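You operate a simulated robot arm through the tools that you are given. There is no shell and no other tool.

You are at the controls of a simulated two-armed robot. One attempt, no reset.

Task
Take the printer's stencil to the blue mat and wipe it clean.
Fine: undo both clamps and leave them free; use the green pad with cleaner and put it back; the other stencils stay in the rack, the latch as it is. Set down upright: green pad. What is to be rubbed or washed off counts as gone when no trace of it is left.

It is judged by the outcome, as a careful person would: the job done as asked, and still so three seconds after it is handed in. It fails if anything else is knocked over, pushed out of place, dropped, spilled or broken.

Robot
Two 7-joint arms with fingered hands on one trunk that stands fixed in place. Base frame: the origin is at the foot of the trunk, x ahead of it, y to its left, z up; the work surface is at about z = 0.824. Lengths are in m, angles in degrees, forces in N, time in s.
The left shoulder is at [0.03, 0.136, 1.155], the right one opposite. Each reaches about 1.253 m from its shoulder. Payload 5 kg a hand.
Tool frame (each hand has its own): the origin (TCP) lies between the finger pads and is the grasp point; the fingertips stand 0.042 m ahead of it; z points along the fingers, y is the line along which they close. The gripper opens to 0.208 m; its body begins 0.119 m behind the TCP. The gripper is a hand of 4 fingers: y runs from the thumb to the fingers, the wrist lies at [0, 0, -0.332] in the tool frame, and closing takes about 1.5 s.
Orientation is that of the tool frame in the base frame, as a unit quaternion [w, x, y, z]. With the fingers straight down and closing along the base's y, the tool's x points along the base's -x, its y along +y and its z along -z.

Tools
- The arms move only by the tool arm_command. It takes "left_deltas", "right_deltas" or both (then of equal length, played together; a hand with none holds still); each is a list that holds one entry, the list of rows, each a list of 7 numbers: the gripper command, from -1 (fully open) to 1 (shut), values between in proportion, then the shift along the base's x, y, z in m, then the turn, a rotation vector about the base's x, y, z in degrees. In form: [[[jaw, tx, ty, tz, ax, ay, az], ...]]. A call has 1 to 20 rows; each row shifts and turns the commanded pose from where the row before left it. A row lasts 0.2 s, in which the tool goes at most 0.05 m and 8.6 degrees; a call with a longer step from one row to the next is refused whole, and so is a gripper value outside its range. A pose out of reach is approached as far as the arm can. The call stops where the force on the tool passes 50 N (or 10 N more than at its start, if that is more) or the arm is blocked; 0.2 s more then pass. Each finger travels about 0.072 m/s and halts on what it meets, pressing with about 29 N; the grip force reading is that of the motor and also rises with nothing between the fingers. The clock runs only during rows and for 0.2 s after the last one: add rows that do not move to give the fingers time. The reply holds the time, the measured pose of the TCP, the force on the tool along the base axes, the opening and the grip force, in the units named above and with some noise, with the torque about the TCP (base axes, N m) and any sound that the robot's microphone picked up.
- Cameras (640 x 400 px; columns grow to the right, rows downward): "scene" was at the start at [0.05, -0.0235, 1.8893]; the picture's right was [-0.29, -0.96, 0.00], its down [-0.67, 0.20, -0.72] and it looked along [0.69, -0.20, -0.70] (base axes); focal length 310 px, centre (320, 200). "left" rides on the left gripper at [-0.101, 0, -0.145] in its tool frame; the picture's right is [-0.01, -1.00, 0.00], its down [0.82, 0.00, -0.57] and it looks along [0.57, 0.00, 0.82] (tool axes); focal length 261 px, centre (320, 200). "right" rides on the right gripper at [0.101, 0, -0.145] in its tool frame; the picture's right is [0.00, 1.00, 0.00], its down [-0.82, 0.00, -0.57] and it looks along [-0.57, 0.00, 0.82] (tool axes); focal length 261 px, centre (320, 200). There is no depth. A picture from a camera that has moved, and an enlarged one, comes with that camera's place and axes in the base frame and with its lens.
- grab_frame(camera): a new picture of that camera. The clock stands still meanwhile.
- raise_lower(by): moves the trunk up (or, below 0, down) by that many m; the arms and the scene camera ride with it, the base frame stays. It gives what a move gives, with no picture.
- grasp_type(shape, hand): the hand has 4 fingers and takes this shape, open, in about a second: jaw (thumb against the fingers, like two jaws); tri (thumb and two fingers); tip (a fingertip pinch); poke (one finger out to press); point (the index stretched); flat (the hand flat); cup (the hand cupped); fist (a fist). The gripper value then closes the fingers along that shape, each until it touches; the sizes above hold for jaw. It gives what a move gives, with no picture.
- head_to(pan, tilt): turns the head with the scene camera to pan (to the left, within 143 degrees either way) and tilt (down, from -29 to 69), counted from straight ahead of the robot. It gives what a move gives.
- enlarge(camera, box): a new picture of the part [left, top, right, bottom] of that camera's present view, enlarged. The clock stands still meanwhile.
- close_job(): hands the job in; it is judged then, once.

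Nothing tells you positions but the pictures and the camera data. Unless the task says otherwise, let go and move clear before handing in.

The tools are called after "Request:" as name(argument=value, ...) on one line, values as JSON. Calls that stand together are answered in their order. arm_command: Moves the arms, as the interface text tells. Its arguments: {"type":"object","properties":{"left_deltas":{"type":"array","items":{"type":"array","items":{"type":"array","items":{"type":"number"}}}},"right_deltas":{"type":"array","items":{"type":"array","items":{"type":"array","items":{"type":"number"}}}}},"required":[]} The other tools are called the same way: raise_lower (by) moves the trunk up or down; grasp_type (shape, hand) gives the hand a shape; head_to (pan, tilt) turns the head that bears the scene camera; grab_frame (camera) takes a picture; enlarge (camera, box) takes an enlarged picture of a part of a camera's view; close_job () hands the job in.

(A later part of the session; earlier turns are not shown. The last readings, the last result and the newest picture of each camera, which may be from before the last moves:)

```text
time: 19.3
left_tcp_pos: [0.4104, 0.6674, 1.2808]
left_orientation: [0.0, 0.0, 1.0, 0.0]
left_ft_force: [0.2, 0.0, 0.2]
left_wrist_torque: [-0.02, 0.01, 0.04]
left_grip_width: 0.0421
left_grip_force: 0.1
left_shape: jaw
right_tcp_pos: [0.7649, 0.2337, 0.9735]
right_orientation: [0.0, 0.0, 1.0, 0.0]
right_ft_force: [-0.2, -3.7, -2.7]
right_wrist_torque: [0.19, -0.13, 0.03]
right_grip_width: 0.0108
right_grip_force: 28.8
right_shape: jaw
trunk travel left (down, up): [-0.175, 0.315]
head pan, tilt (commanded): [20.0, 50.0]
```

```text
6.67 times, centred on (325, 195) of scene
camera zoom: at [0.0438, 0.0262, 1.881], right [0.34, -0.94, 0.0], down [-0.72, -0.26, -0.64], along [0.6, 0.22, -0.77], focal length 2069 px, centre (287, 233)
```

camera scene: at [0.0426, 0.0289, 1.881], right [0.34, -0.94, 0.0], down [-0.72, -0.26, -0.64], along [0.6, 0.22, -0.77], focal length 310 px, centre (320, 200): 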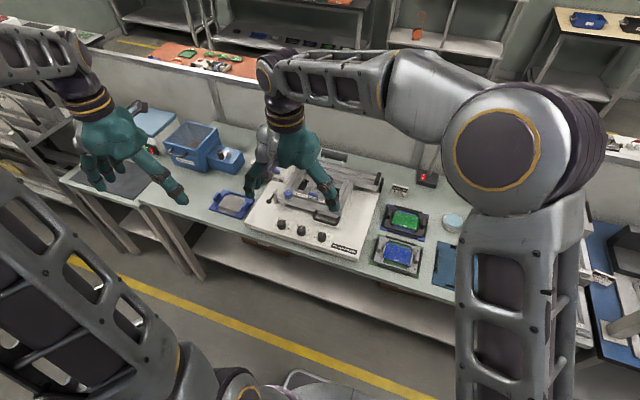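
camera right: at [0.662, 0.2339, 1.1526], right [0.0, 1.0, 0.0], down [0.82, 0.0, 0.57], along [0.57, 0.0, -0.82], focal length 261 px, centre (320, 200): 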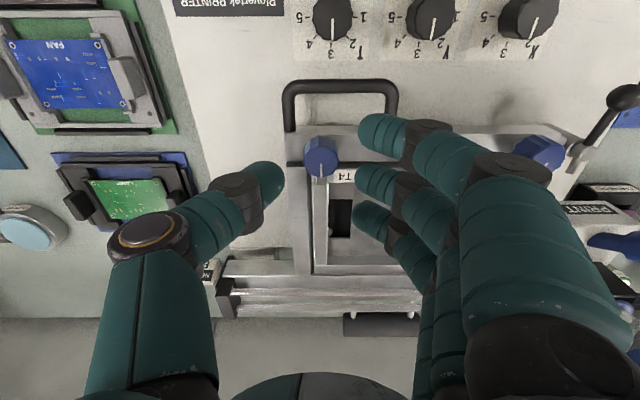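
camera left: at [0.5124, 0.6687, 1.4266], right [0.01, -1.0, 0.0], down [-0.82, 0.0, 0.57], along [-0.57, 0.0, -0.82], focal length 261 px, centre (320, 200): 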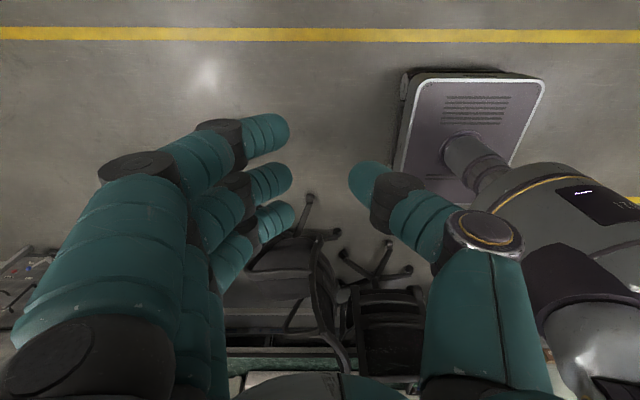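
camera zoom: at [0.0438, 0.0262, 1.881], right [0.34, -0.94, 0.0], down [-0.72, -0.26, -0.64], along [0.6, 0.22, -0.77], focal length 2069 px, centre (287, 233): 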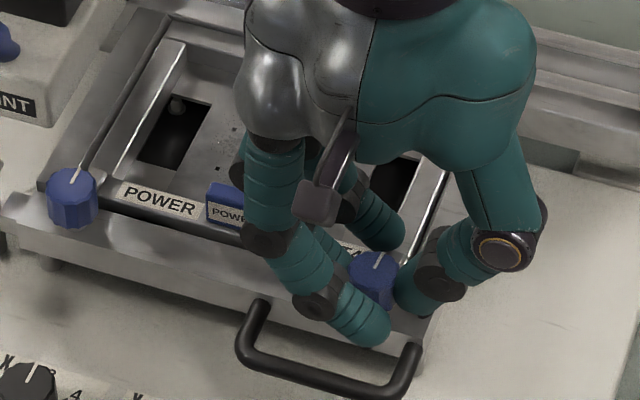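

Thumb and fingers hold the knob. I try a small clockwise turn (seen from above) and check how it responds.

Request:
arm_command(right_deltas=[[[0.9, 0, 0, 0, 0, 0, -8], [0.9, 0, 0, 0, 0, 0, -8], [0.9, 0, 0, 0, 0, 0, -8], [0.9, 0, 0, 0, 0, 0, 0]]])

Request:
enlarge(camera="right", box=[240, 80, 420, 220])

Request:
enlarge(camera="scene", box=[290, 165, 360, 225])

```text
time: 20.3
left_tcp_pos: [0.4109, 0.6667, 1.2808]
left_orientation: [0.001, -0.001, 1.0, 0.0]
left_ft_force: [-0.8, -0.4, 1.1]
left_wrist_torque: [-0.01, -0.01, 0.03]
left_grip_width: 0.0423
left_grip_force: 0.0
left_shape: jaw
right_tcp_pos: [0.7636, 0.2337, 0.9733]
right_orientation: [0.0, 0.209, 0.978, 0.0]
right_ft_force: [-5.8, -11.1, -3.9]
right_wrist_torque: [-0.12, 0.05, 0.01]
right_grip_width: 0.0107
right_grip_force: 28.7
right_shape: jaw
trunk travel left (down, up): [-0.175, 0.315]
head pan, tilt (commanded): [20.0, 50.0]
```

```text
2.86 times, centred on (330, 150) of right
camera zoom: at [0.6714, 0.2745, 1.1174], right [0.41, 0.91, 0.0], down [0.75, -0.34, 0.57], along [0.52, -0.24, -0.82], focal length 745 px, centre (291, 343)
```

zoom: 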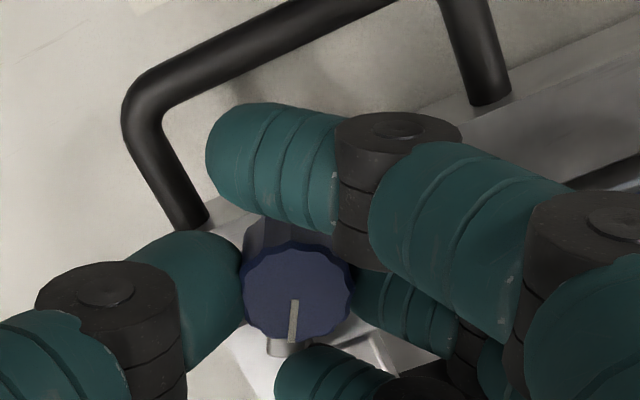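

```text
6.67 times, centred on (325, 195) of scene
camera zoom: at [0.0435, 0.0254, 1.881], right [0.34, -0.94, 0.0], down [-0.72, -0.26, -0.64], along [0.6, 0.22, -0.77], focal length 2069 px, centre (287, 233)
```

zoom: 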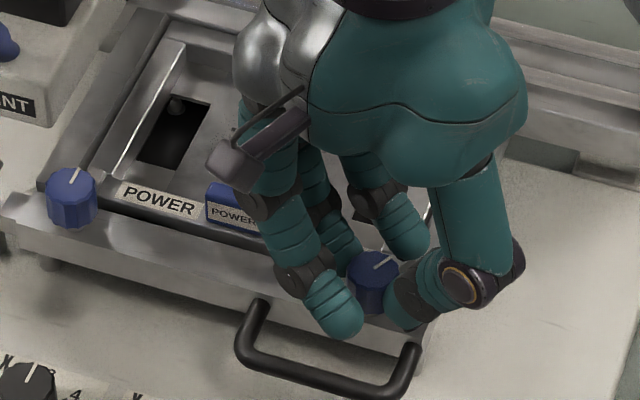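

The knob turns with the hand and the clamp finger swings outward. I continue to about a quarter turn.

Request:
arm_command(right_deltas=[[[0.9, 0, 0, 0, 0, 0, -8.2], [0.9, 0, 0, 0, 0, 0, -8.2], [0.9, 0, 0, 0, 0, 0, -8.2], [0.9, 0, 0, 0, 0, 0, -8.2], [0.9, 0, 0, 0, 0, 0, -8.2], [0.9, 0, 0, 0, 0, 0, -8.2], [0.9, 0, 0, 0, 0, 0, -8.2], [0.9, 0, 0, 0, 0, 0, -8.2], [0.9, 0, 0, 0, 0, 0, 0]]])

Request:
enlarge(camera="right", box=[240, 80, 420, 220])

Request:
enlarge(camera="scene", box=[290, 165, 360, 225])

```text
time: 22.3
left_tcp_pos: [0.4108, 0.666, 1.2823]
left_orientation: [-0.001, 0.0, 1.0, 0.001]
left_ft_force: [0.1, 0.1, 0.2]
left_wrist_torque: [0.03, 0.0, 0.02]
left_grip_width: 0.0421
left_grip_force: 0.1
left_shape: jaw
right_tcp_pos: [0.7623, 0.2346, 0.9745]
right_orientation: [0.001, 0.704, 0.71, 0.0]
right_ft_force: [-18.5, -17.2, -1.8]
right_wrist_torque: [-0.42, 0.4, 0.54]
right_grip_width: 0.01
right_grip_force: 29.0
right_shape: jaw
trunk travel left (down, up): [-0.175, 0.315]
head pan, tilt (commanded): [20.0, 50.0]
```

```text
2.86 times, centred on (330, 150) of right
camera zoom: at [0.7619, 0.3346, 1.1183], right [1.0, 0.0, 0.0], down [0.0, -0.82, 0.57], along [0.0, -0.57, -0.82], focal length 745 px, centre (291, 343)
```

zoom: 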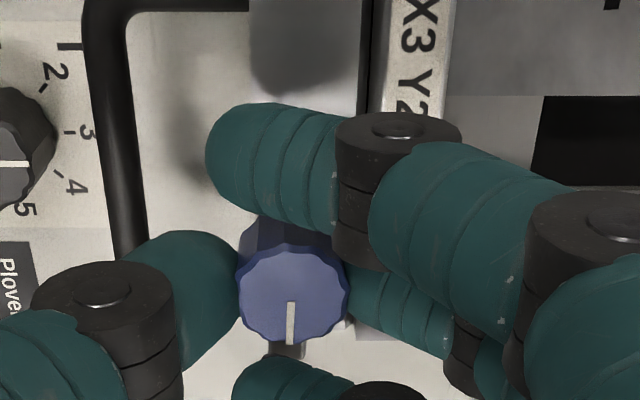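

```text
6.67 times, centred on (325, 195) of scene
camera zoom: at [0.0421, 0.025, 1.8811], right [0.34, -0.94, 0.0], down [-0.72, -0.26, -0.64], along [0.6, 0.22, -0.77], focal length 2069 px, centre (287, 233)
```

zoom: 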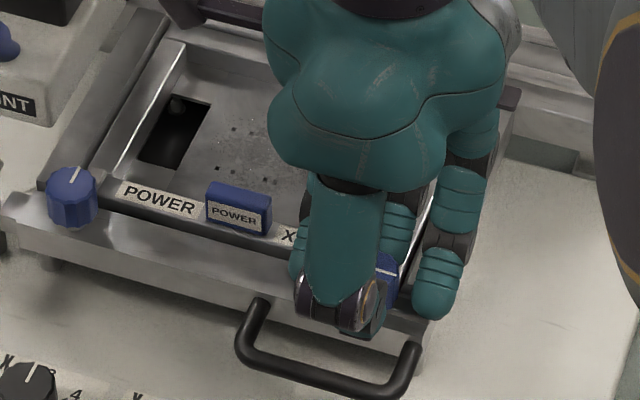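

The mark now points outward (−y), a full quarter turn. I open, lift clear and check it.

Request:
arm_command(right_deltas=[[[0.45, 0, 0, 0, 0, 0, 0], [0.45, 0, 0, 0, 0, 0, 0], [0.45, 0, 0, 0, 0, 0, 0], [0.45, 0, 0, 0, 0, 0, 0], [0.45, 0, 0, 0.02, 0, 0, 0], [0.45, 0, 0, 0.03, 0, 0, 0], [0.45, 0, 0, 0.04, 0, 0, 0]]])

Request:
enlarge(camera="right", box=[240, 80, 420, 220])

Request:
grab_frame(camera="right")

```text
time: 23.9
left_tcp_pos: [0.4106, 0.6679, 1.2816]
left_orientation: [0.0, -0.001, 1.0, 0.0]
left_ft_force: [-1.1, -0.1, 0.7]
left_wrist_torque: [0.06, -0.04, 0.0]
left_grip_width: 0.0423
left_grip_force: 0.0
left_shape: jaw
right_tcp_pos: [0.762, 0.2354, 1.0628]
right_orientation: [0.0, 0.704, 0.71, 0.0]
right_ft_force: [-1.5, 0.2, -0.2]
right_wrist_torque: [0.04, -0.09, 0.01]
right_grip_width: 0.0568
right_grip_force: 0.0
right_shape: jaw
trunk travel left (down, up): [-0.175, 0.315]
head pan, tilt (commanded): [20.0, 50.0]
```

```text
2.86 times, centred on (330, 150) of right
camera zoom: at [0.7612, 0.3351, 1.2076], right [1.0, 0.0, 0.0], down [0.0, -0.82, 0.57], along [0.0, -0.57, -0.82], focal length 745 px, centre (291, 343)
```

zoom: 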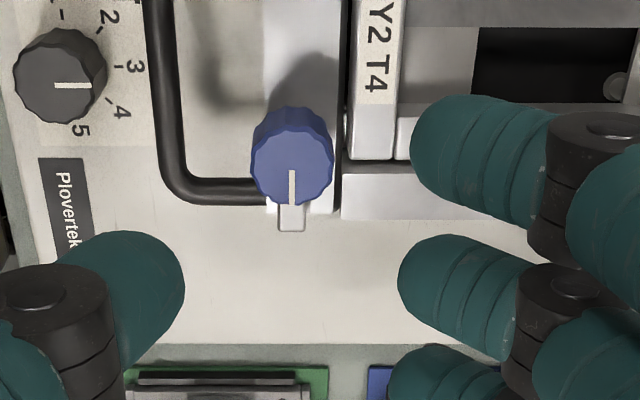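

```text
taken
camera right: at [0.7612, 0.3351, 1.2076], right [1.0, 0.0, 0.0], down [0.0, -0.82, 0.57], along [0.0, -0.57, -0.82], focal length 261 px, centre (320, 200)
```

right: 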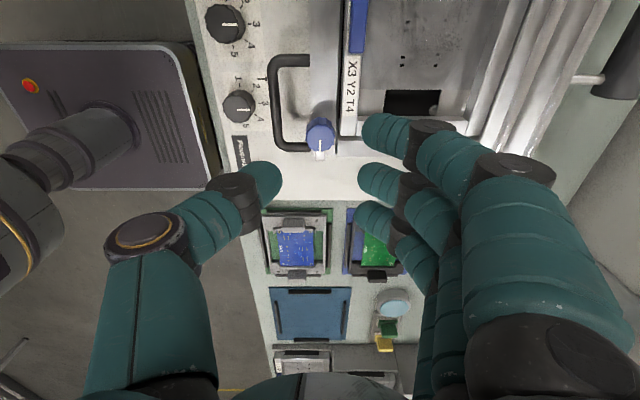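

The right clamp is undone, with its finger pointing away from the stencil. Next I go over to the left knob at about (0.763, 0.427), keeping clear of the latch lever at y ≈ 0.495.

Request:
arm_command(right_deltas=[[[0.5, 0, 0.0383, 0, 0, 0, 0], [0.5, 0, 0.0383, 0, 0, 0, 0], [0.5, 0, 0.0383, 0, 0, 0, 0], [0.5, 0, 0.0383, 0, 0, 0, 0], [0.5, 0.001, 0.0383, 0, 0, 0, 0], [0.5, 0, 0, 0, 0, 0, 0]]])

Request:
grab_frame(camera="right")

Request:
enlarge(camera="right", box=[240, 80, 420, 220])

Request:
enlarge(camera="scene", box=[260, 150, 350, 225])

```text
time: 25.3
left_tcp_pos: [0.4124, 0.6687, 1.2817]
left_orientation: [0.0, 0.0, 1.0, 0.0]
left_ft_force: [-0.7, 0.5, 0.3]
left_wrist_torque: [0.05, -0.01, -0.01]
left_grip_width: 0.0424
left_grip_force: 0.0
left_shape: jaw
right_tcp_pos: [0.741, 0.3892, 1.0631]
right_orientation: [0.0, 0.705, 0.709, 0.0]
right_ft_force: [-0.1, 0.3, 0.0]
right_wrist_torque: [0.03, 0.0, 0.01]
right_grip_width: 0.052
right_grip_force: 0.1
right_shape: jaw
right hand out of reach, approached as far as the arm can: row 4, 5
trunk travel left (down, up): [-0.175, 0.315]
head pan, tilt (commanded): [20.0, 50.0]
```

```text
taken
camera right: at [0.7396, 0.4898, 1.2071], right [1.0, 0.0, 0.0], down [0.0, -0.82, 0.57], along [0.0, -0.57, -0.82], focal length 261 px, centre (320, 200)
```

right: 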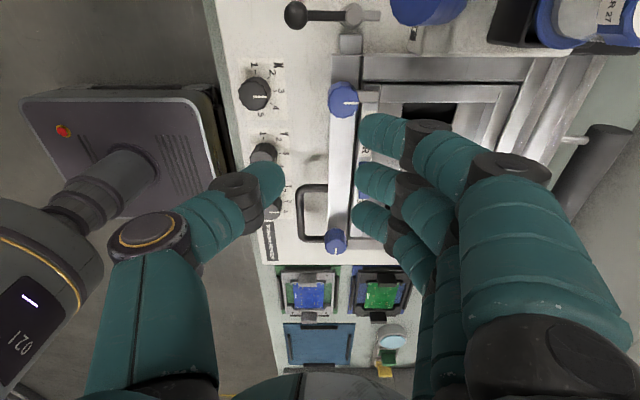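

```text
2.86 times, centred on (330, 150) of right
camera zoom: at [0.7396, 0.4898, 1.2071], right [1.0, 0.0, 0.0], down [0.0, -0.82, 0.57], along [0.0, -0.57, -0.82], focal length 745 px, centre (291, 343)
```

zoom: 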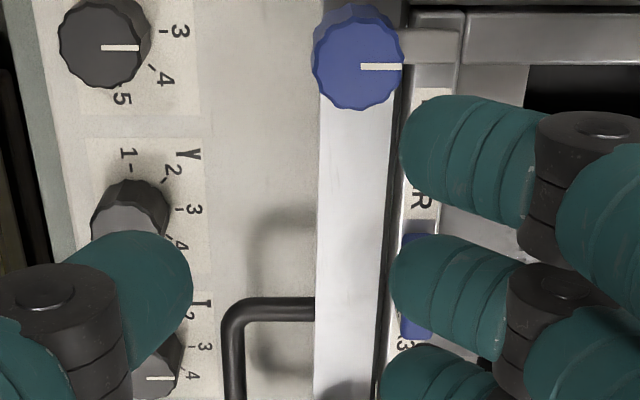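

```text
5.33 times, centred on (305, 188) of scene
camera zoom: at [0.0439, 0.0263, 1.881], right [0.34, -0.94, 0.0], down [-0.72, -0.26, -0.64], along [0.6, 0.22, -0.77], focal length 1655 px, centre (400, 267)
```

zoom: 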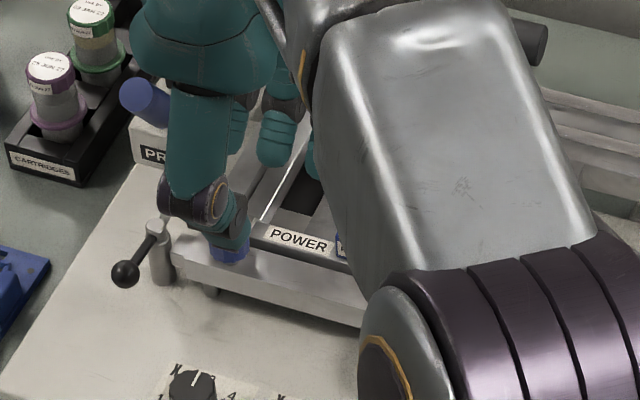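

The right arm cannot reach the left knob in this posture, so I bring it back to the right and will use the left hand for that clamp.

Request:
arm_command(right_deltas=[[[0.5, 0, 0, 0.04, 0, 0, 0], [0.5, 0, 0, 0.04, 0, 0, 0], [-1, 0, -0.04, 0.01, 0, 0, 8.2], [-1, 0, -0.04, 0.01, 0, 0, 8.2], [-1, 0, -0.04, 0.01, 0, 0, 8.2], [-1, -0.01, -0.04, 0.01, 0, 0, 8.2], [-1, -0.01, -0.04, 0.01, 0, 0, 8.2], [-1, -0.01, -0.04, 0, 0, 0, 8.2], [-1, -0.01, -0.04, 0, 0, 0, 8.2], [-1, -0.01, -0.04, 0, 0, 0, 8.2], [-1, -0.01, -0.04, 0, 0, 0, 8.2], [-1, 0, -0.04, 0, 0, 0, 8.2], [-1, 0, -0.04, 0, 0, 0, 8], [-1, 0, -0.04, 0, 0, 0, 0]]])

Request:
grab_frame(camera="scene")

Request:
grab_frame(camera="right")

```text
time: 28.3
left_tcp_pos: [0.4115, 0.667, 1.2815]
left_orientation: [0.0, -0.001, 1.0, 0.0]
left_ft_force: [-0.1, -0.1, -0.2]
left_wrist_torque: [0.09, 0.03, 0.03]
left_grip_width: 0.0424
left_grip_force: 0.1
left_shape: jaw
right_tcp_pos: [0.6749, -0.0967, 1.1906]
right_orientation: [0.0, -0.005, 1.0, 0.001]
right_ft_force: [-0.1, 1.1, 0.3]
right_wrist_torque: [0.01, -0.03, 0.04]
right_grip_width: 0.2076
right_grip_force: 0.1
right_shape: jaw
right hand out of reach, approached as far as the arm can: row 1, 2
trunk travel left (down, up): [-0.175, 0.315]
head pan, tilt (commanded): [20.0, 50.0]
```

```text
taken
camera scene: at [0.0434, 0.0248, 1.8811], right [0.34, -0.94, 0.0], down [-0.72, -0.26, -0.64], along [0.6, 0.22, -0.77], focal length 310 px, centre (320, 200)
```

scene: 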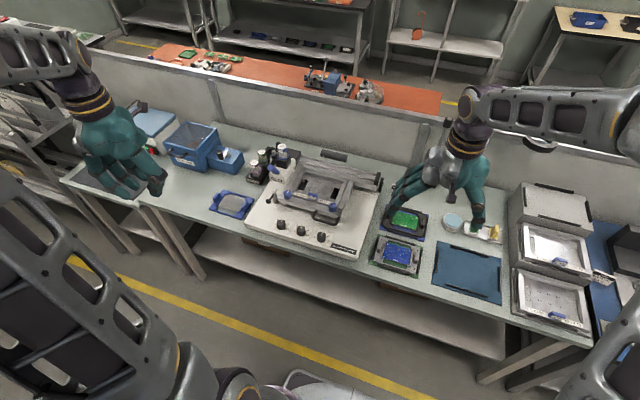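

```text
taken
camera right: at [0.5731, -0.0978, 1.3342], right [-0.01, 1.0, 0.0], down [0.82, 0.0, 0.57], along [0.57, 0.0, -0.82], focal length 261 px, centre (320, 200)
```

right: 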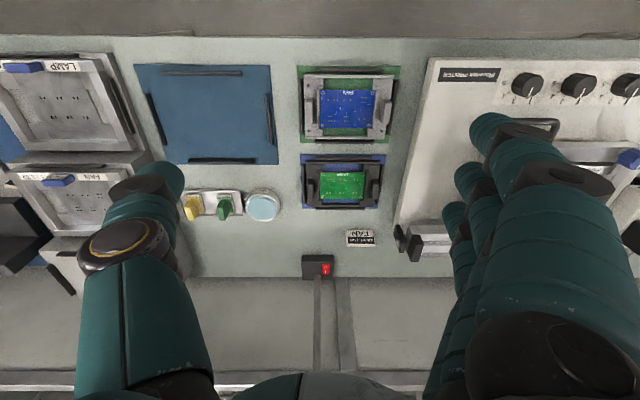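

Request:
arm_command(left_deltas=[[[0.5, 0.032, -0.0218, -0.015, 0, 0, 0], [0.5, 0.032, -0.0218, -0.015, 0, 0, 0], [0.5, 0.032, -0.0218, -0.015, 0, 0, 0], [0.5, 0.032, -0.0218, -0.015, 0, 0, 0], [0.5, 0.032, -0.0218, -0.015, 0, 0, 0], [0.5, 0.032, -0.0218, -0.015, 0, 0, 0], [0.5, 0.032, -0.0218, -0.015, 0, 0, 0], [0.5, 0.032, -0.0218, -0.015, 0, 0, 0], [0.5, 0.032, -0.0218, -0.015, 0, 0, 0], [0.5, 0.032, -0.0218, -0.015, 0, 0, 0], [0.5, 0.032, -0.0218, -0.015, 0, 0, 0], [0.5, 0, 0, 0, 0, 0, 0]]])

Request:
grab_frame(camera="left")

Request:
enlarge(camera="scene", box=[240, 130, 360, 225])

```text
time: 30.9
left_tcp_pos: [0.7616, 0.4281, 1.1147]
left_orientation: [0.0, -0.001, 1.0, 0.0]
left_ft_force: [-0.5, 0.4, 0.1]
left_wrist_torque: [-0.05, -0.11, 0.02]
left_grip_width: 0.0514
left_grip_force: 0.0
left_shape: jaw
right_tcp_pos: [0.674, -0.0952, 1.1911]
right_orientation: [0.001, -0.004, 1.0, 0.0]
right_ft_force: [-0.1, 1.2, 1.0]
right_wrist_torque: [-0.04, -0.07, 0.01]
right_grip_width: 0.2079
right_grip_force: 0.1
right_shape: jaw
trunk travel left (down, up): [-0.175, 0.315]
head pan, tilt (commanded): [20.0, 50.0]
```

```text
taken
camera left: at [0.862, 0.428, 1.2613], right [0.01, -1.0, 0.0], down [-0.82, 0.0, 0.57], along [-0.57, 0.0, -0.82], focal length 261 px, centre (320, 200)
```

left: 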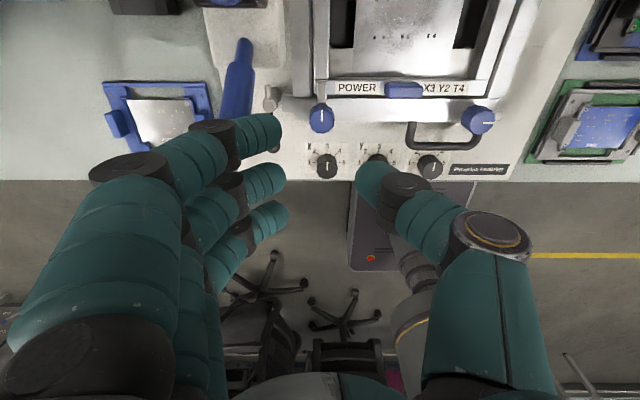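

```text
4.21 times, centred on (300, 178) of scene
camera zoom: at [0.0419, 0.0268, 1.8812], right [0.34, -0.94, 0.0], down [-0.72, -0.26, -0.64], along [0.6, 0.22, -0.77], focal length 1307 px, centre (404, 295)
```

zoom: 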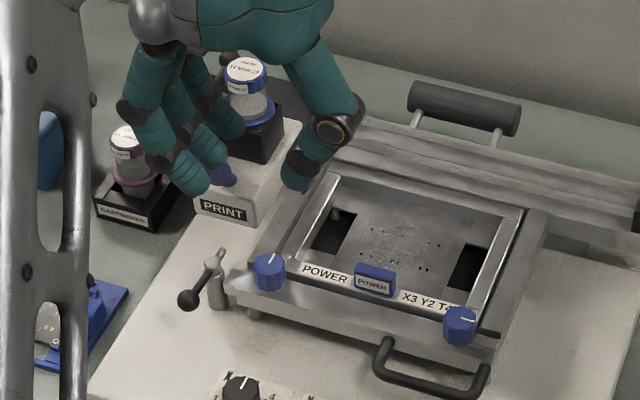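

I need to know how close the fingers are to the printer's blue PRINT lever, so I zoom in there before going down.

Request:
enlarge(camera="left", box=[180, 0, 380, 160])

Request:
enlarge(camera="scene", box=[255, 130, 315, 200])

Request:
enlarge(camera="right", box=[520, 60, 640, 260])

```text
2.50 times, centred on (280, 80) of left
camera zoom: at [0.862, 0.428, 1.2613], right [0.01, -1.0, 0.0], down [-0.82, 0.0, 0.57], along [-0.57, 0.0, -0.82], focal length 652 px, centre (420, 500)
```

zoom: 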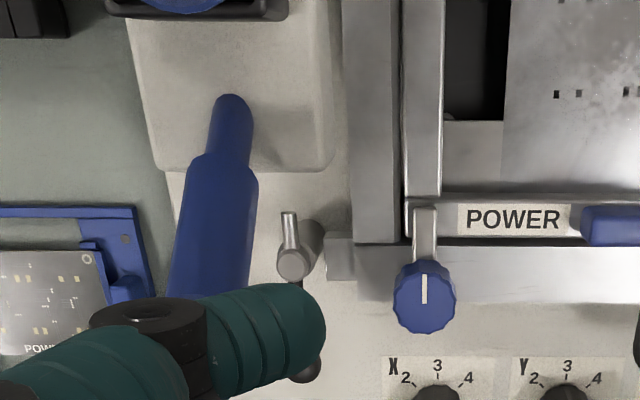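

```text
5.71 times, centred on (285, 165) of scene
camera zoom: at [0.0419, 0.0268, 1.8812], right [0.34, -0.94, 0.0], down [-0.72, -0.26, -0.64], along [0.6, 0.22, -0.77], focal length 1773 px, centre (520, 400)
```

zoom: 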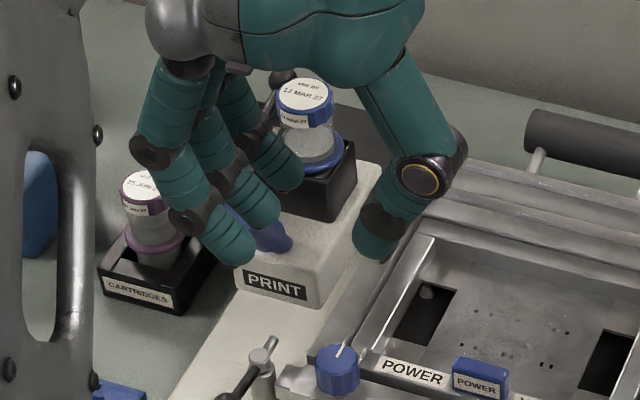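

```text
2.00 times, centred on (580, 160) of right
camera zoom: at [0.5719, -0.0964, 1.3348], right [0.0, 1.0, 0.0], down [0.82, 0.0, 0.57], along [0.57, 0.0, -0.82], focal length 521 px, centre (-200, 280)
```

zoom: 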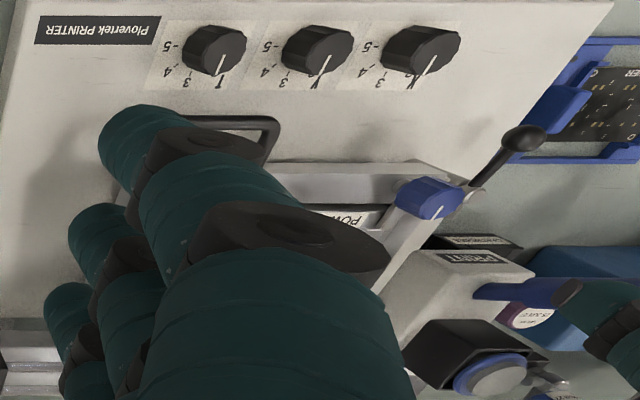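

The PRINT lever slants up toward the robot with its tip near (0.79, 0.50, 1.04), so fingers on the +y side would hit it. I raise the left hand and turn it by about 42° so thumb and fingers pass either side of the lever.

Request:
arm_command(left_deltas=[[[0.5, 0, 0, 0.04, 0, 0, 0], [0.5, 0, 0, 0.04, 0, 0, 8.4], [0.5, 0, 0, 0, 0, 0, 8.4], [0.5, 0, 0, 0, 0, 0, 8.4], [0.5, 0, 0, 0, 0, 0, 8.4], [0.5, 0, 0, 0, 0, 0, 8.4], [0.5, 0.0015, -0.0013, 0, 0, 0, 0]]])

Request:
grab_frame(camera="left")

Request:
enlarge(camera="scene", box=[240, 110, 360, 215])

```text
time: 32.5
left_tcp_pos: [0.7651, 0.4255, 1.1956]
left_orientation: [0.0, -0.36, 0.933, 0.0]
left_ft_force: [0.2, 0.3, 0.1]
left_wrist_torque: [-0.01, 0.02, -0.02]
left_grip_width: 0.0514
left_grip_force: 0.1
left_shape: jaw
right_tcp_pos: [0.6753, -0.0956, 1.1896]
right_orientation: [0.0, -0.003, 1.0, 0.0]
right_ft_force: [0.2, 0.9, 0.1]
right_wrist_torque: [-0.02, 0.05, -0.02]
right_grip_width: 0.2078
right_grip_force: 0.1
right_shape: jaw
trunk travel left (down, up): [-0.175, 0.315]
head pan, tilt (commanded): [20.0, 50.0]
```

```text
taken
camera left: at [0.8399, 0.4939, 1.3403], right [0.67, -0.74, 0.0], down [-0.61, -0.55, 0.57], along [-0.42, -0.39, -0.82], focal length 261 px, centre (320, 200)
```

left: 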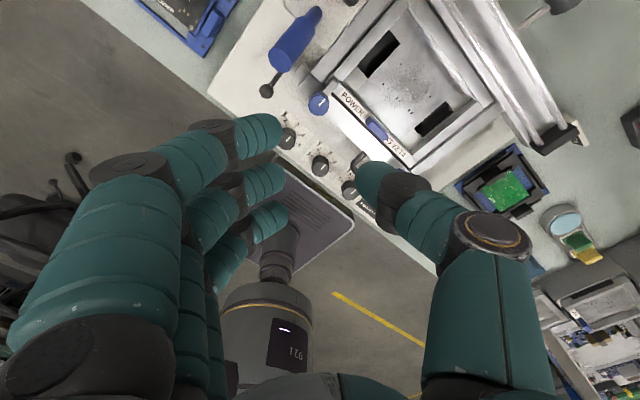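

```text
3.81 times, centred on (300, 162) of scene
camera zoom: at [0.0442, 0.0264, 1.881], right [0.34, -0.94, 0.0], down [-0.72, -0.26, -0.64], along [0.6, 0.22, -0.77], focal length 1182 px, centre (396, 343)
```

zoom: 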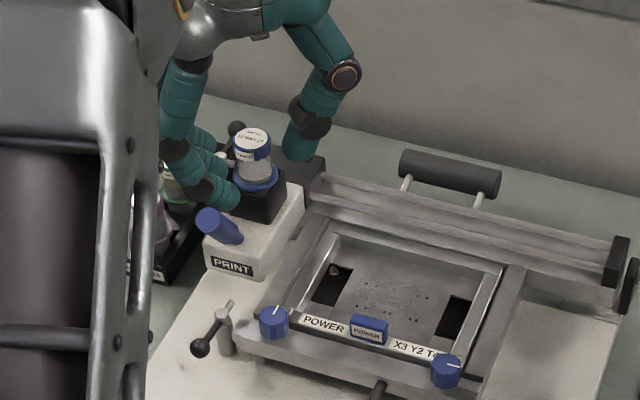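

Request:
enlarge(camera="left", box=[230, 0, 390, 150])

```text
2.67 times, centred on (310, 75) of left
camera zoom: at [0.8399, 0.4939, 1.3403], right [0.67, -0.74, 0.0], down [-0.61, -0.55, 0.57], along [-0.42, -0.39, -0.82], focal length 695 px, centre (347, 533)
```

zoom: 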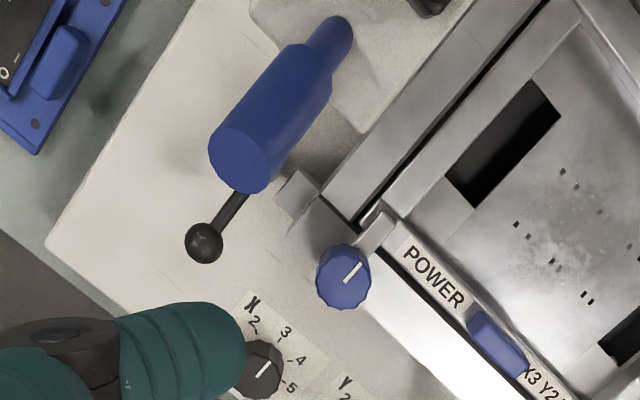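

The lever tip is at about (0.788, 0.500, 1.048), so I will turn this knob in two smaller bites, keeping the hand between about 42° and 95°. I lower the hand partway and check the alignment.

Request:
arm_command(left_deltas=[[[0.5, -0.002, 0, -0.04, 0, 0, 0], [0.5, 0, 0, -0.04, 0, 0, 0], [0.5, 0, 0, -0.04, 0, 0, 0], [0.5, 0, 0, -0.04, 0, 0, 0], [0.5, 0, 0, -0.02, 0, 0, 0], [0.5, 0, 0, 0, 0, 0, 0]]])

Request:
grab_frame(camera="left")

Request:
enlarge(camera="left", box=[230, 40, 410, 220])

Request:
enlarge(camera="scene", box=[255, 130, 345, 215])

```text
time: 33.9
left_tcp_pos: [0.7627, 0.4255, 1.0153]
left_orientation: [0.0, -0.358, 0.934, -0.001]
left_ft_force: [-0.7, -0.4, 0.3]
left_wrist_torque: [0.03, -0.02, -0.01]
left_grip_width: 0.0516
left_grip_force: 0.1
left_shape: jaw
right_tcp_pos: [0.6739, -0.0967, 1.1908]
right_orientation: [0.0, -0.003, 1.0, -0.001]
right_ft_force: [0.5, -0.1, 0.9]
right_wrist_torque: [0.02, -0.02, 0.01]
right_grip_width: 0.2079
right_grip_force: 0.0
right_shape: jaw
trunk travel left (down, up): [-0.175, 0.315]
head pan, tilt (commanded): [20.0, 50.0]
```

```text
taken
camera left: at [0.8377, 0.4934, 1.1612], right [0.67, -0.74, 0.0], down [-0.61, -0.55, 0.57], along [-0.42, -0.38, -0.82], focal length 261 px, centre (320, 200)
```

left: 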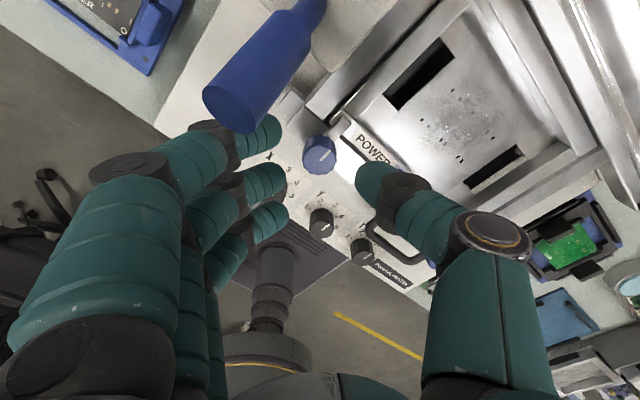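

```text
2.22 times, centred on (320, 130) of left
camera zoom: at [0.8377, 0.4934, 1.1612], right [0.67, -0.74, 0.0], down [-0.61, -0.55, 0.57], along [-0.42, -0.38, -0.82], focal length 579 px, centre (320, 356)
```

zoom: 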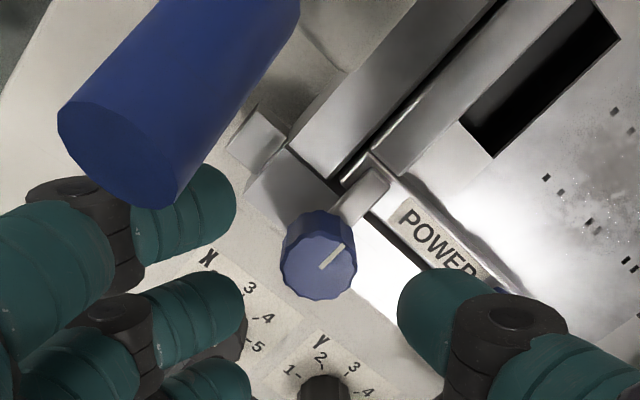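

```text
4.71 times, centred on (300, 172) of scene
camera zoom: at [0.0437, 0.0262, 1.8811], right [0.34, -0.94, 0.0], down [-0.72, -0.26, -0.64], along [0.6, 0.22, -0.77], focal length 1460 px, centre (414, 329)
```

zoom: 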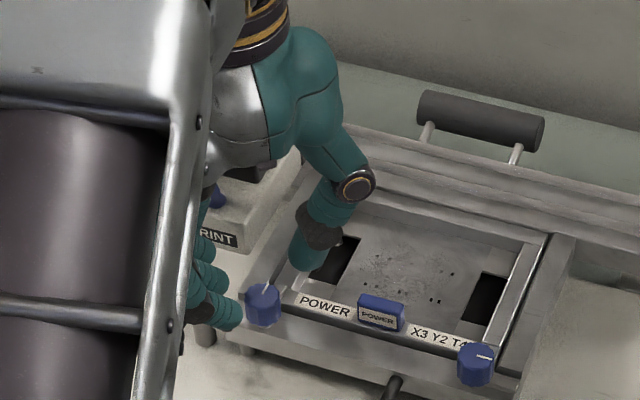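

Request:
arm_command(left_deltas=[[[0.5, -0.0015, -0.0018, -0.015, 0, 0, 0], [0.5, 0, 0, -0.015, 0, 0, 0], [0.5, 0, 0, -0.0105, 0, 0, 0], [0.5, 0, 0, 0, 0, 0, 0]]])

Request:
grab_frame(camera="left")

Request:
enlarge(camera="left", box=[230, 80, 410, 220])

```text
time: 34.9
left_tcp_pos: [0.7606, 0.4229, 0.9736]
left_orientation: [0.0, -0.358, 0.934, -0.001]
left_ft_force: [0.5, 0.1, 0.2]
left_wrist_torque: [-0.01, 0.02, 0.01]
left_grip_width: 0.0518
left_grip_force: 0.1
left_shape: jaw
right_tcp_pos: [0.6735, -0.0965, 1.1909]
right_orientation: [0.001, -0.004, 1.0, 0.0]
right_ft_force: [-0.1, -0.1, -0.4]
right_wrist_torque: [0.03, 0.02, 0.0]
right_grip_width: 0.2076
right_grip_force: 0.0
right_shape: jaw
trunk travel left (down, up): [-0.175, 0.315]
head pan, tilt (commanded): [20.0, 50.0]
```

```text
taken
camera left: at [0.8354, 0.4919, 1.1197], right [0.67, -0.74, 0.0], down [-0.61, -0.55, 0.57], along [-0.42, -0.38, -0.82], focal length 261 px, centre (320, 200)
```

left: 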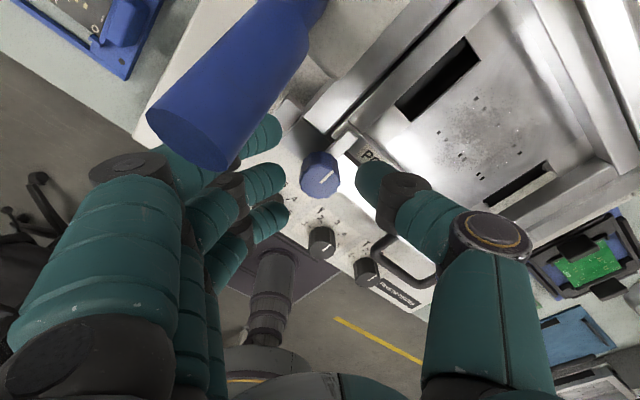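

```text
2.86 times, centred on (320, 150) of left
camera zoom: at [0.8354, 0.4919, 1.1197], right [0.67, -0.74, 0.0], down [-0.61, -0.55, 0.57], along [-0.42, -0.38, -0.82], focal length 745 px, centre (320, 343)
```

zoom: 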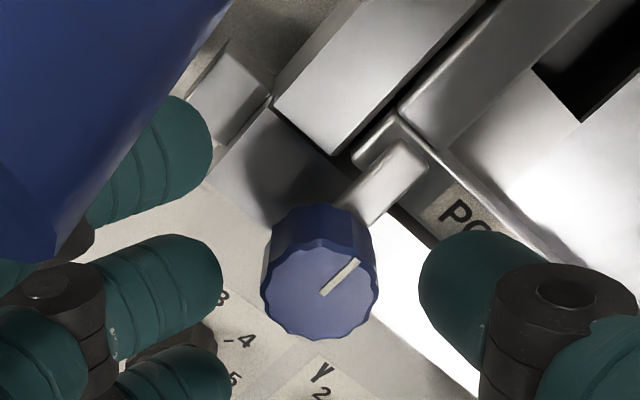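

Aligned and clear of the lever. I close on the left knob.

Request:
arm_command(left_deltas=[[[0.9, 0, 0, 0, 0, 0, 0], [0.9, 0, 0, 0, 0, 0, 0], [0.9, 0, 0, 0, 0, 0, 0], [0.9, 0, 0, 0, 0, 0, 0], [0.9, 0, 0, 0, 0, 0, 0]]])

Request:
arm_command(left_deltas=[[[0.9, 0, 0, 0, 0, 0, 8], [0.9, 0, 0, 0, 0, 0, 8], [0.9, 0, 0, 0, 0, 0, 0]]])

Request:
enlarge(camera="left", box=[230, 80, 410, 220])

```text
time: 36.1
left_tcp_pos: [0.7627, 0.4218, 0.974]
left_orientation: [0.001, -0.359, 0.933, 0.0]
left_ft_force: [9.0, -7.2, -2.2]
left_wrist_torque: [-0.05, -0.13, 0.01]
left_grip_width: 0.0089
left_grip_force: 28.8
left_shape: jaw
right_tcp_pos: [0.6754, -0.0969, 1.1895]
right_orientation: [0.0, -0.004, 1.0, 0.001]
right_ft_force: [-1.0, -1.0, -0.4]
right_wrist_torque: [0.0, -0.01, 0.01]
right_grip_width: 0.2079
right_grip_force: 0.1
right_shape: jaw
trunk travel left (down, up): [-0.175, 0.315]
head pan, tilt (commanded): [20.0, 50.0]
```

```text
time: 36.9
left_tcp_pos: [0.7632, 0.4233, 0.9744]
left_orientation: [-0.001, -0.486, 0.874, 0.0]
left_ft_force: [12.7, -11.9, -7.9]
left_wrist_torque: [-0.22, -0.21, -0.01]
left_grip_width: 0.0081
left_grip_force: 28.8
left_shape: jaw
right_tcp_pos: [0.677, -0.0964, 1.1891]
right_orientation: [0.0, -0.004, 1.0, 0.0]
right_ft_force: [-0.7, 0.7, -0.4]
right_wrist_torque: [0.03, 0.0, 0.03]
right_grip_width: 0.208
right_grip_force: 0.0
right_shape: jaw
trunk travel left (down, up): [-0.175, 0.315]
head pan, tilt (commanded): [20.0, 50.0]
```

```text
2.86 times, centred on (320, 150) of left
camera zoom: at [0.8159, 0.5088, 1.1196], right [0.85, -0.52, 0.0], down [-0.43, -0.7, 0.57], along [-0.3, -0.49, -0.82], focal length 745 px, centre (320, 343)
```

zoom: 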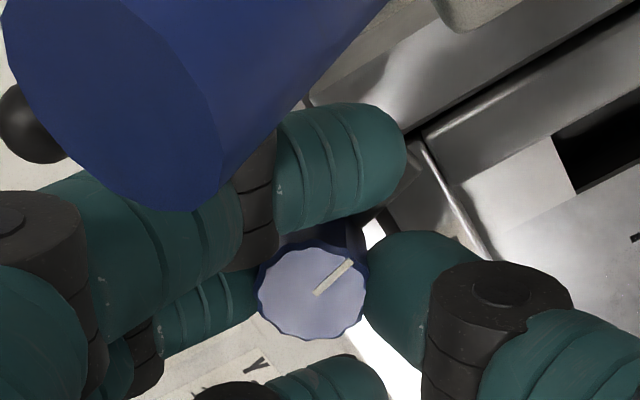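

The knob turns with the hand. I continue the first bite.

Request:
arm_command(left_deltas=[[[0.9, 0, 0, 0, 0, 0, 8.4], [0.9, 0, 0, 0, 0, 0, 8.4], [0.9, 0, 0, 0, 0, 0, 8.4], [0.9, 0, 0, 0, 0, 0, 8.4], [0.9, 0, 0, 0, 0, 0, 0]]])

Request:
grab_frame(camera="left")

Request:
enlarge(camera="scene", box=[255, 130, 345, 215])

```text
time: 38.1
left_tcp_pos: [0.7645, 0.4255, 0.9735]
left_orientation: [0.0, 0.718, -0.696, -0.001]
left_ft_force: [19.0, -9.3, -5.8]
left_wrist_torque: [-0.2, -0.41, 0.0]
left_grip_width: 0.0086
left_grip_force: 28.5
left_shape: jaw
right_tcp_pos: [0.6762, -0.0966, 1.1894]
right_orientation: [0.0, -0.003, 1.0, 0.0]
right_ft_force: [0.9, -0.1, -0.3]
right_wrist_torque: [-0.02, 0.01, 0.04]
right_grip_width: 0.2076
right_grip_force: 0.0
right_shape: jaw
trunk travel left (down, up): [-0.175, 0.315]
head pan, tilt (commanded): [20.0, 50.0]
```

```text
taken
camera left: at [0.7602, 0.5247, 1.1199], right [1.0, 0.03, 0.0], down [0.03, -0.82, 0.57], along [0.02, -0.57, -0.82], focal length 261 px, centre (320, 200)
```

left: 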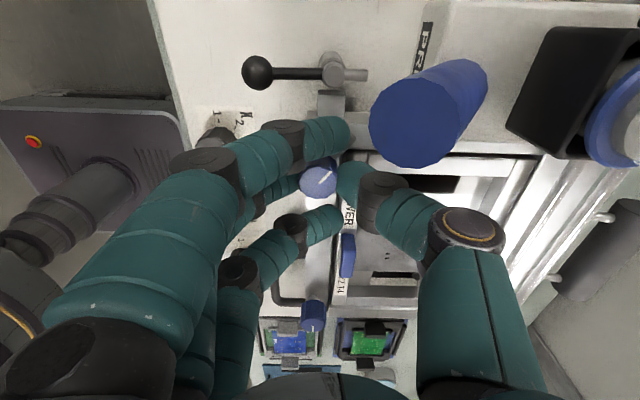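

```text
4.71 times, centred on (300, 172) of scene
camera zoom: at [0.0461, 0.0259, 1.881], right [0.34, -0.94, 0.0], down [-0.72, -0.26, -0.64], along [0.6, 0.22, -0.77], focal length 1460 px, centre (414, 329)
```

zoom: 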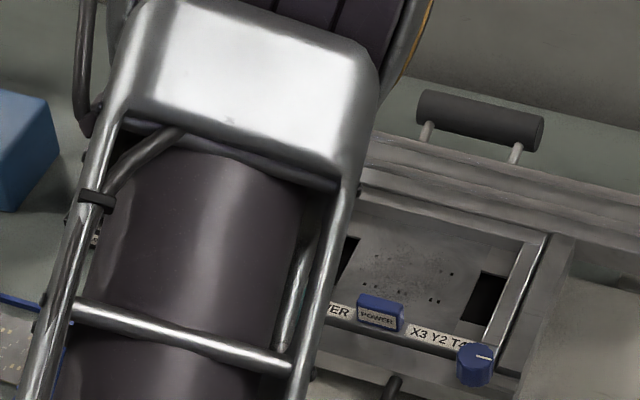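

About half turned. I open, swing the hand back, and re-grip for the second bite.

Request:
arm_command(left_deltas=[[[0.5, 0, 0, 0, 0, 0, 0], [0.5, 0, 0, 0, 0, 0, 0], [0.5, 0, 0, 0, 0, 0, 0], [0.5, 0, 0, 0, 0, 0, 0]]])

Request:
enlarge(camera="left", box=[230, 80, 410, 220])

```text
time: 39.1
left_tcp_pos: [0.7611, 0.4245, 0.9744]
left_orientation: [0.0, 0.717, -0.697, 0.001]
left_ft_force: [-0.7, -0.5, 0.4]
left_wrist_torque: [-0.06, -0.04, -0.01]
left_grip_width: 0.0517
left_grip_force: 0.1
left_shape: jaw
right_tcp_pos: [0.6742, -0.0947, 1.1902]
right_orientation: [0.0, -0.004, 1.0, 0.0]
right_ft_force: [0.4, 0.2, -1.1]
right_wrist_torque: [-0.02, -0.02, 0.01]
right_grip_width: 0.2078
right_grip_force: 0.0
right_shape: jaw
trunk travel left (down, up): [-0.175, 0.315]
head pan, tilt (commanded): [20.0, 50.0]
```

```text
2.86 times, centred on (320, 150) of left
camera zoom: at [0.7578, 0.526, 1.1203], right [1.0, 0.03, 0.0], down [0.03, -0.82, 0.57], along [0.02, -0.57, -0.82], focal length 745 px, centre (320, 343)
```

zoom: 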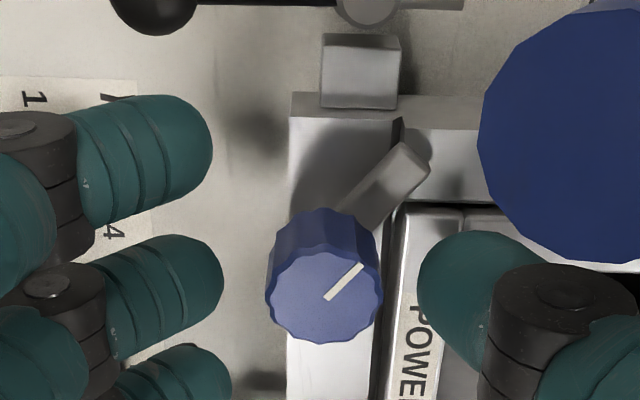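

Request:
arm_command(left_deltas=[[[0.5, 0.0005, 0.0005, 0.001, 0, 0, -8.4], [0.5, 0.0005, 0, 0, 0, 0, -8.4], [0.5, 0.0005, 0, 0, 0, 0, -8.4], [0.5, 0, 0, 0, 0, 0, -8.4], [0.5, 0, 0, 0, 0, 0, -8.4], [0.5, 0, 0, 0, 0, 0, 0], [0.9, 0, 0, 0, 0, 0, 0], [0.9, 0, 0, 0, 0, 0, 0], [0.9, 0, 0, 0, 0, 0, 0], [0.9, 0, 0, 0, 0, 0, 0], [0.9, 0, 0, 0, 0, 0, 0]]])

Request:
enlarge(camera="left", box=[230, 80, 410, 220])

```text
time: 41.5
left_tcp_pos: [0.7656, 0.4235, 0.976]
left_orientation: [-0.001, -0.42, 0.908, -0.001]
left_ft_force: [7.8, -4.5, -2.4]
left_wrist_torque: [0.05, -0.06, 0.03]
left_grip_width: 0.0089
left_grip_force: 29.3
left_shape: jaw
right_tcp_pos: [0.6752, -0.0966, 1.1898]
right_orientation: [0.0, -0.003, 1.0, 0.0]
right_ft_force: [0.0, -0.2, -0.6]
right_wrist_torque: [0.02, -0.01, -0.02]
right_grip_width: 0.208
right_grip_force: 0.0
right_shape: jaw
trunk travel left (down, up): [-0.175, 0.315]
head pan, tilt (commanded): [20.0, 50.0]
```

```text
2.86 times, centred on (320, 150) of left
camera zoom: at [0.83, 0.5002, 1.1215], right [0.76, -0.64, 0.0], down [-0.53, -0.63, 0.57], along [-0.37, -0.44, -0.82], focal length 745 px, centre (320, 343)
```

zoom: 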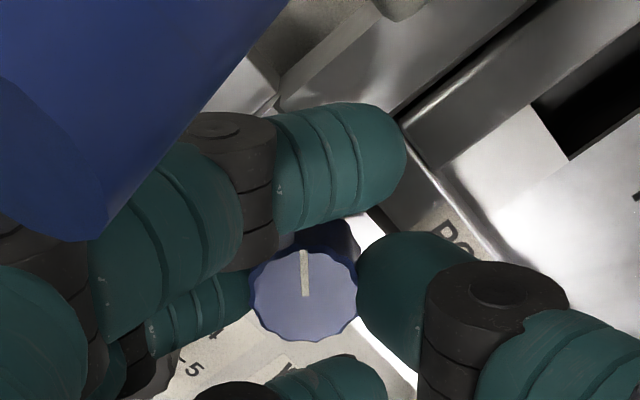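

Request:
arm_command(left_deltas=[[[0.9, 0, 0, 0, 0, 0, 8.4], [0.9, 0, 0, 0, 0, 0, 8.4], [0.9, 0, 0, 0, 0, 0, 8.4], [0.9, 0, 0, 0, 0, 0, 8.4], [0.9, 0, 0, 0, 0, 0, 8.4], [0.9, 0, 0, 0, 0, 0, 0]]])

Request:
enlarge(camera="left", box=[230, 80, 410, 220])

Request:
arm_command(left_deltas=[[[0.5, 0, 0, 0, 0, 0, 0], [0.5, 0, 0, 0, 0, 0, 0], [0.5, 0, 0, 0, 0, 0, 0], [0.5, 0, 0, 0, 0, 0, 0]]])

Request:
enlarge(camera="left", box=[230, 80, 410, 220])

```text
time: 42.9
left_tcp_pos: [0.7654, 0.4254, 0.9767]
left_orientation: [0.0, 0.718, -0.696, 0.0]
left_ft_force: [19.0, 4.8, 2.4]
left_wrist_torque: [0.14, -0.47, -0.16]
left_grip_width: 0.0088
left_grip_force: 28.7
left_shape: jaw
right_tcp_pos: [0.6759, -0.0942, 1.1911]
right_orientation: [0.0, -0.004, 1.0, 0.0]
right_ft_force: [0.2, 0.0, 0.0]
right_wrist_torque: [-0.03, 0.0, -0.04]
right_grip_width: 0.208
right_grip_force: 0.1
right_shape: jaw
trunk travel left (down, up): [-0.175, 0.315]
head pan, tilt (commanded): [20.0, 50.0]
```

```text
2.86 times, centred on (320, 150) of left
camera zoom: at [0.7609, 0.5257, 1.1216], right [1.0, 0.04, 0.0], down [0.03, -0.82, 0.57], along [0.02, -0.57, -0.82], focal length 745 px, centre (320, 343)
```

zoom: 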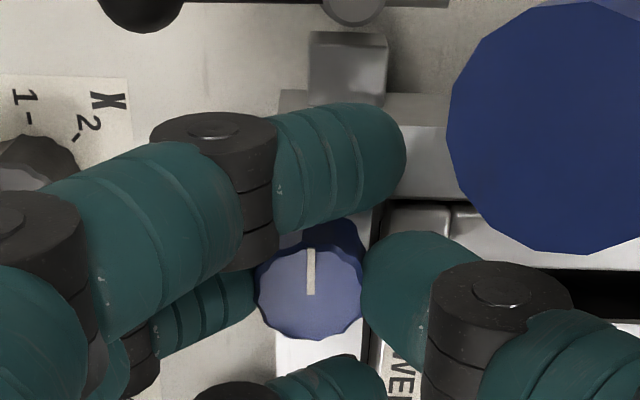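

```text
time: 43.9
left_tcp_pos: [0.7636, 0.4237, 0.9775]
left_orientation: [0.0, 0.717, -0.697, 0.0]
left_ft_force: [0.3, 0.7, -0.1]
left_wrist_torque: [0.03, -0.02, -0.03]
left_grip_width: 0.0517
left_grip_force: 0.1
left_shape: jaw
right_tcp_pos: [0.6741, -0.096, 1.1903]
right_orientation: [0.0, -0.003, 1.0, 0.0]
right_ft_force: [0.6, -0.1, -0.2]
right_wrist_torque: [0.04, -0.02, 0.0]
right_grip_width: 0.2079
right_grip_force: 0.1
right_shape: jaw
trunk travel left (down, up): [-0.175, 0.315]
head pan, tilt (commanded): [20.0, 50.0]
```

```text
2.86 times, centred on (320, 150) of left
camera zoom: at [0.7595, 0.5247, 1.1214], right [1.0, 0.03, 0.0], down [0.03, -0.82, 0.57], along [0.02, -0.57, -0.82], focal length 745 px, centre (320, 343)
```

zoom: 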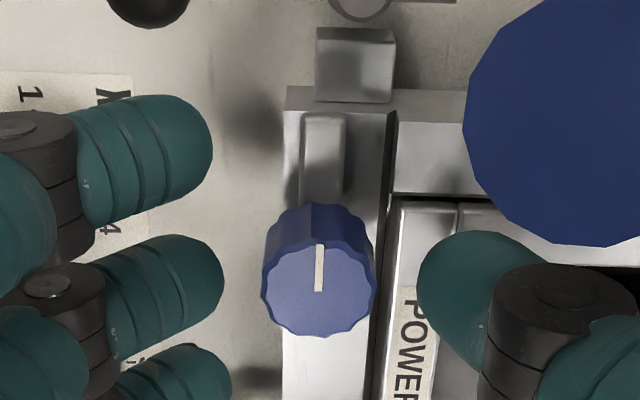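

Both clamps are now undone. I lift the left hand straight up and take a closer look at the stencil's blue tab from the side.

Request:
arm_command(left_deltas=[[[0.5, 0, 0, 0.03, 0, 0, 0], [0.5, 0, 0, 0.04, 0, 0, 0], [0.5, 0, 0, 0.04, 0, 0, 0], [0.5, 0, 0, 0.04, 0, 0, 0], [0.5, 0, 0, 0, 0, 0, 0]]])

Request:
grab_frame(camera="left")

Request:
enlarge(camera="left", box=[280, 80, 440, 220])

```text
time: 45.1
left_tcp_pos: [0.7618, 0.4249, 1.1248]
left_orientation: [0.001, 0.718, -0.696, -0.001]
left_ft_force: [0.7, 0.4, -0.8]
left_wrist_torque: [-0.03, 0.05, 0.0]
left_grip_width: 0.0516
left_grip_force: 0.1
left_shape: jaw
right_tcp_pos: [0.6768, -0.095, 1.1887]
right_orientation: [0.0, -0.004, 1.0, 0.0]
right_ft_force: [0.0, 0.2, -0.9]
right_wrist_torque: [-0.01, 0.08, -0.01]
right_grip_width: 0.2079
right_grip_force: 0.1
right_shape: jaw
trunk travel left (down, up): [-0.175, 0.315]
head pan, tilt (commanded): [20.0, 50.0]
```

```text
taken
camera left: at [0.7588, 0.526, 1.2692], right [1.0, 0.03, 0.0], down [0.03, -0.82, 0.57], along [0.02, -0.57, -0.82], focal length 261 px, centre (320, 200)
```

left: 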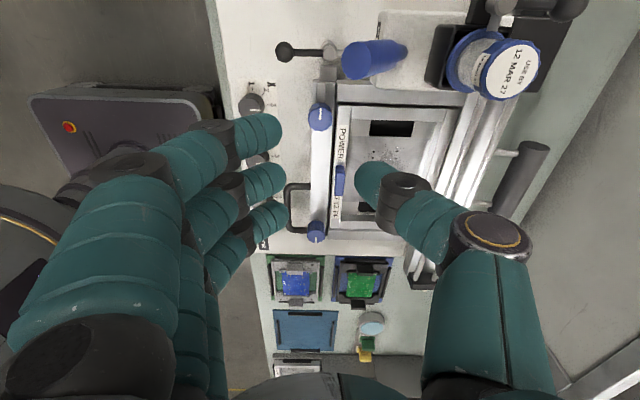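

```text
2.86 times, centred on (360, 150) of left
camera zoom: at [0.7588, 0.526, 1.2692], right [1.0, 0.03, 0.0], down [0.03, -0.82, 0.57], along [0.02, -0.57, -0.82], focal length 745 px, centre (206, 343)
```

zoom: 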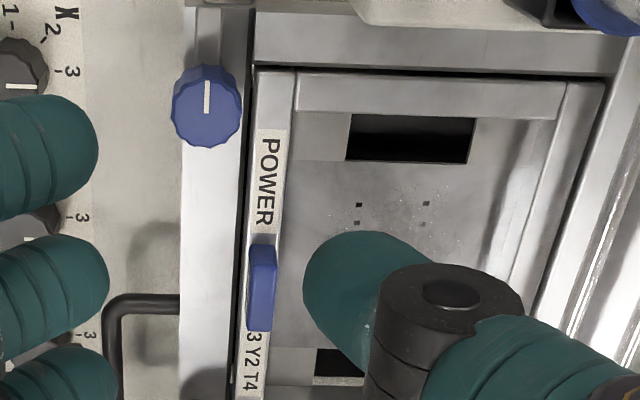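

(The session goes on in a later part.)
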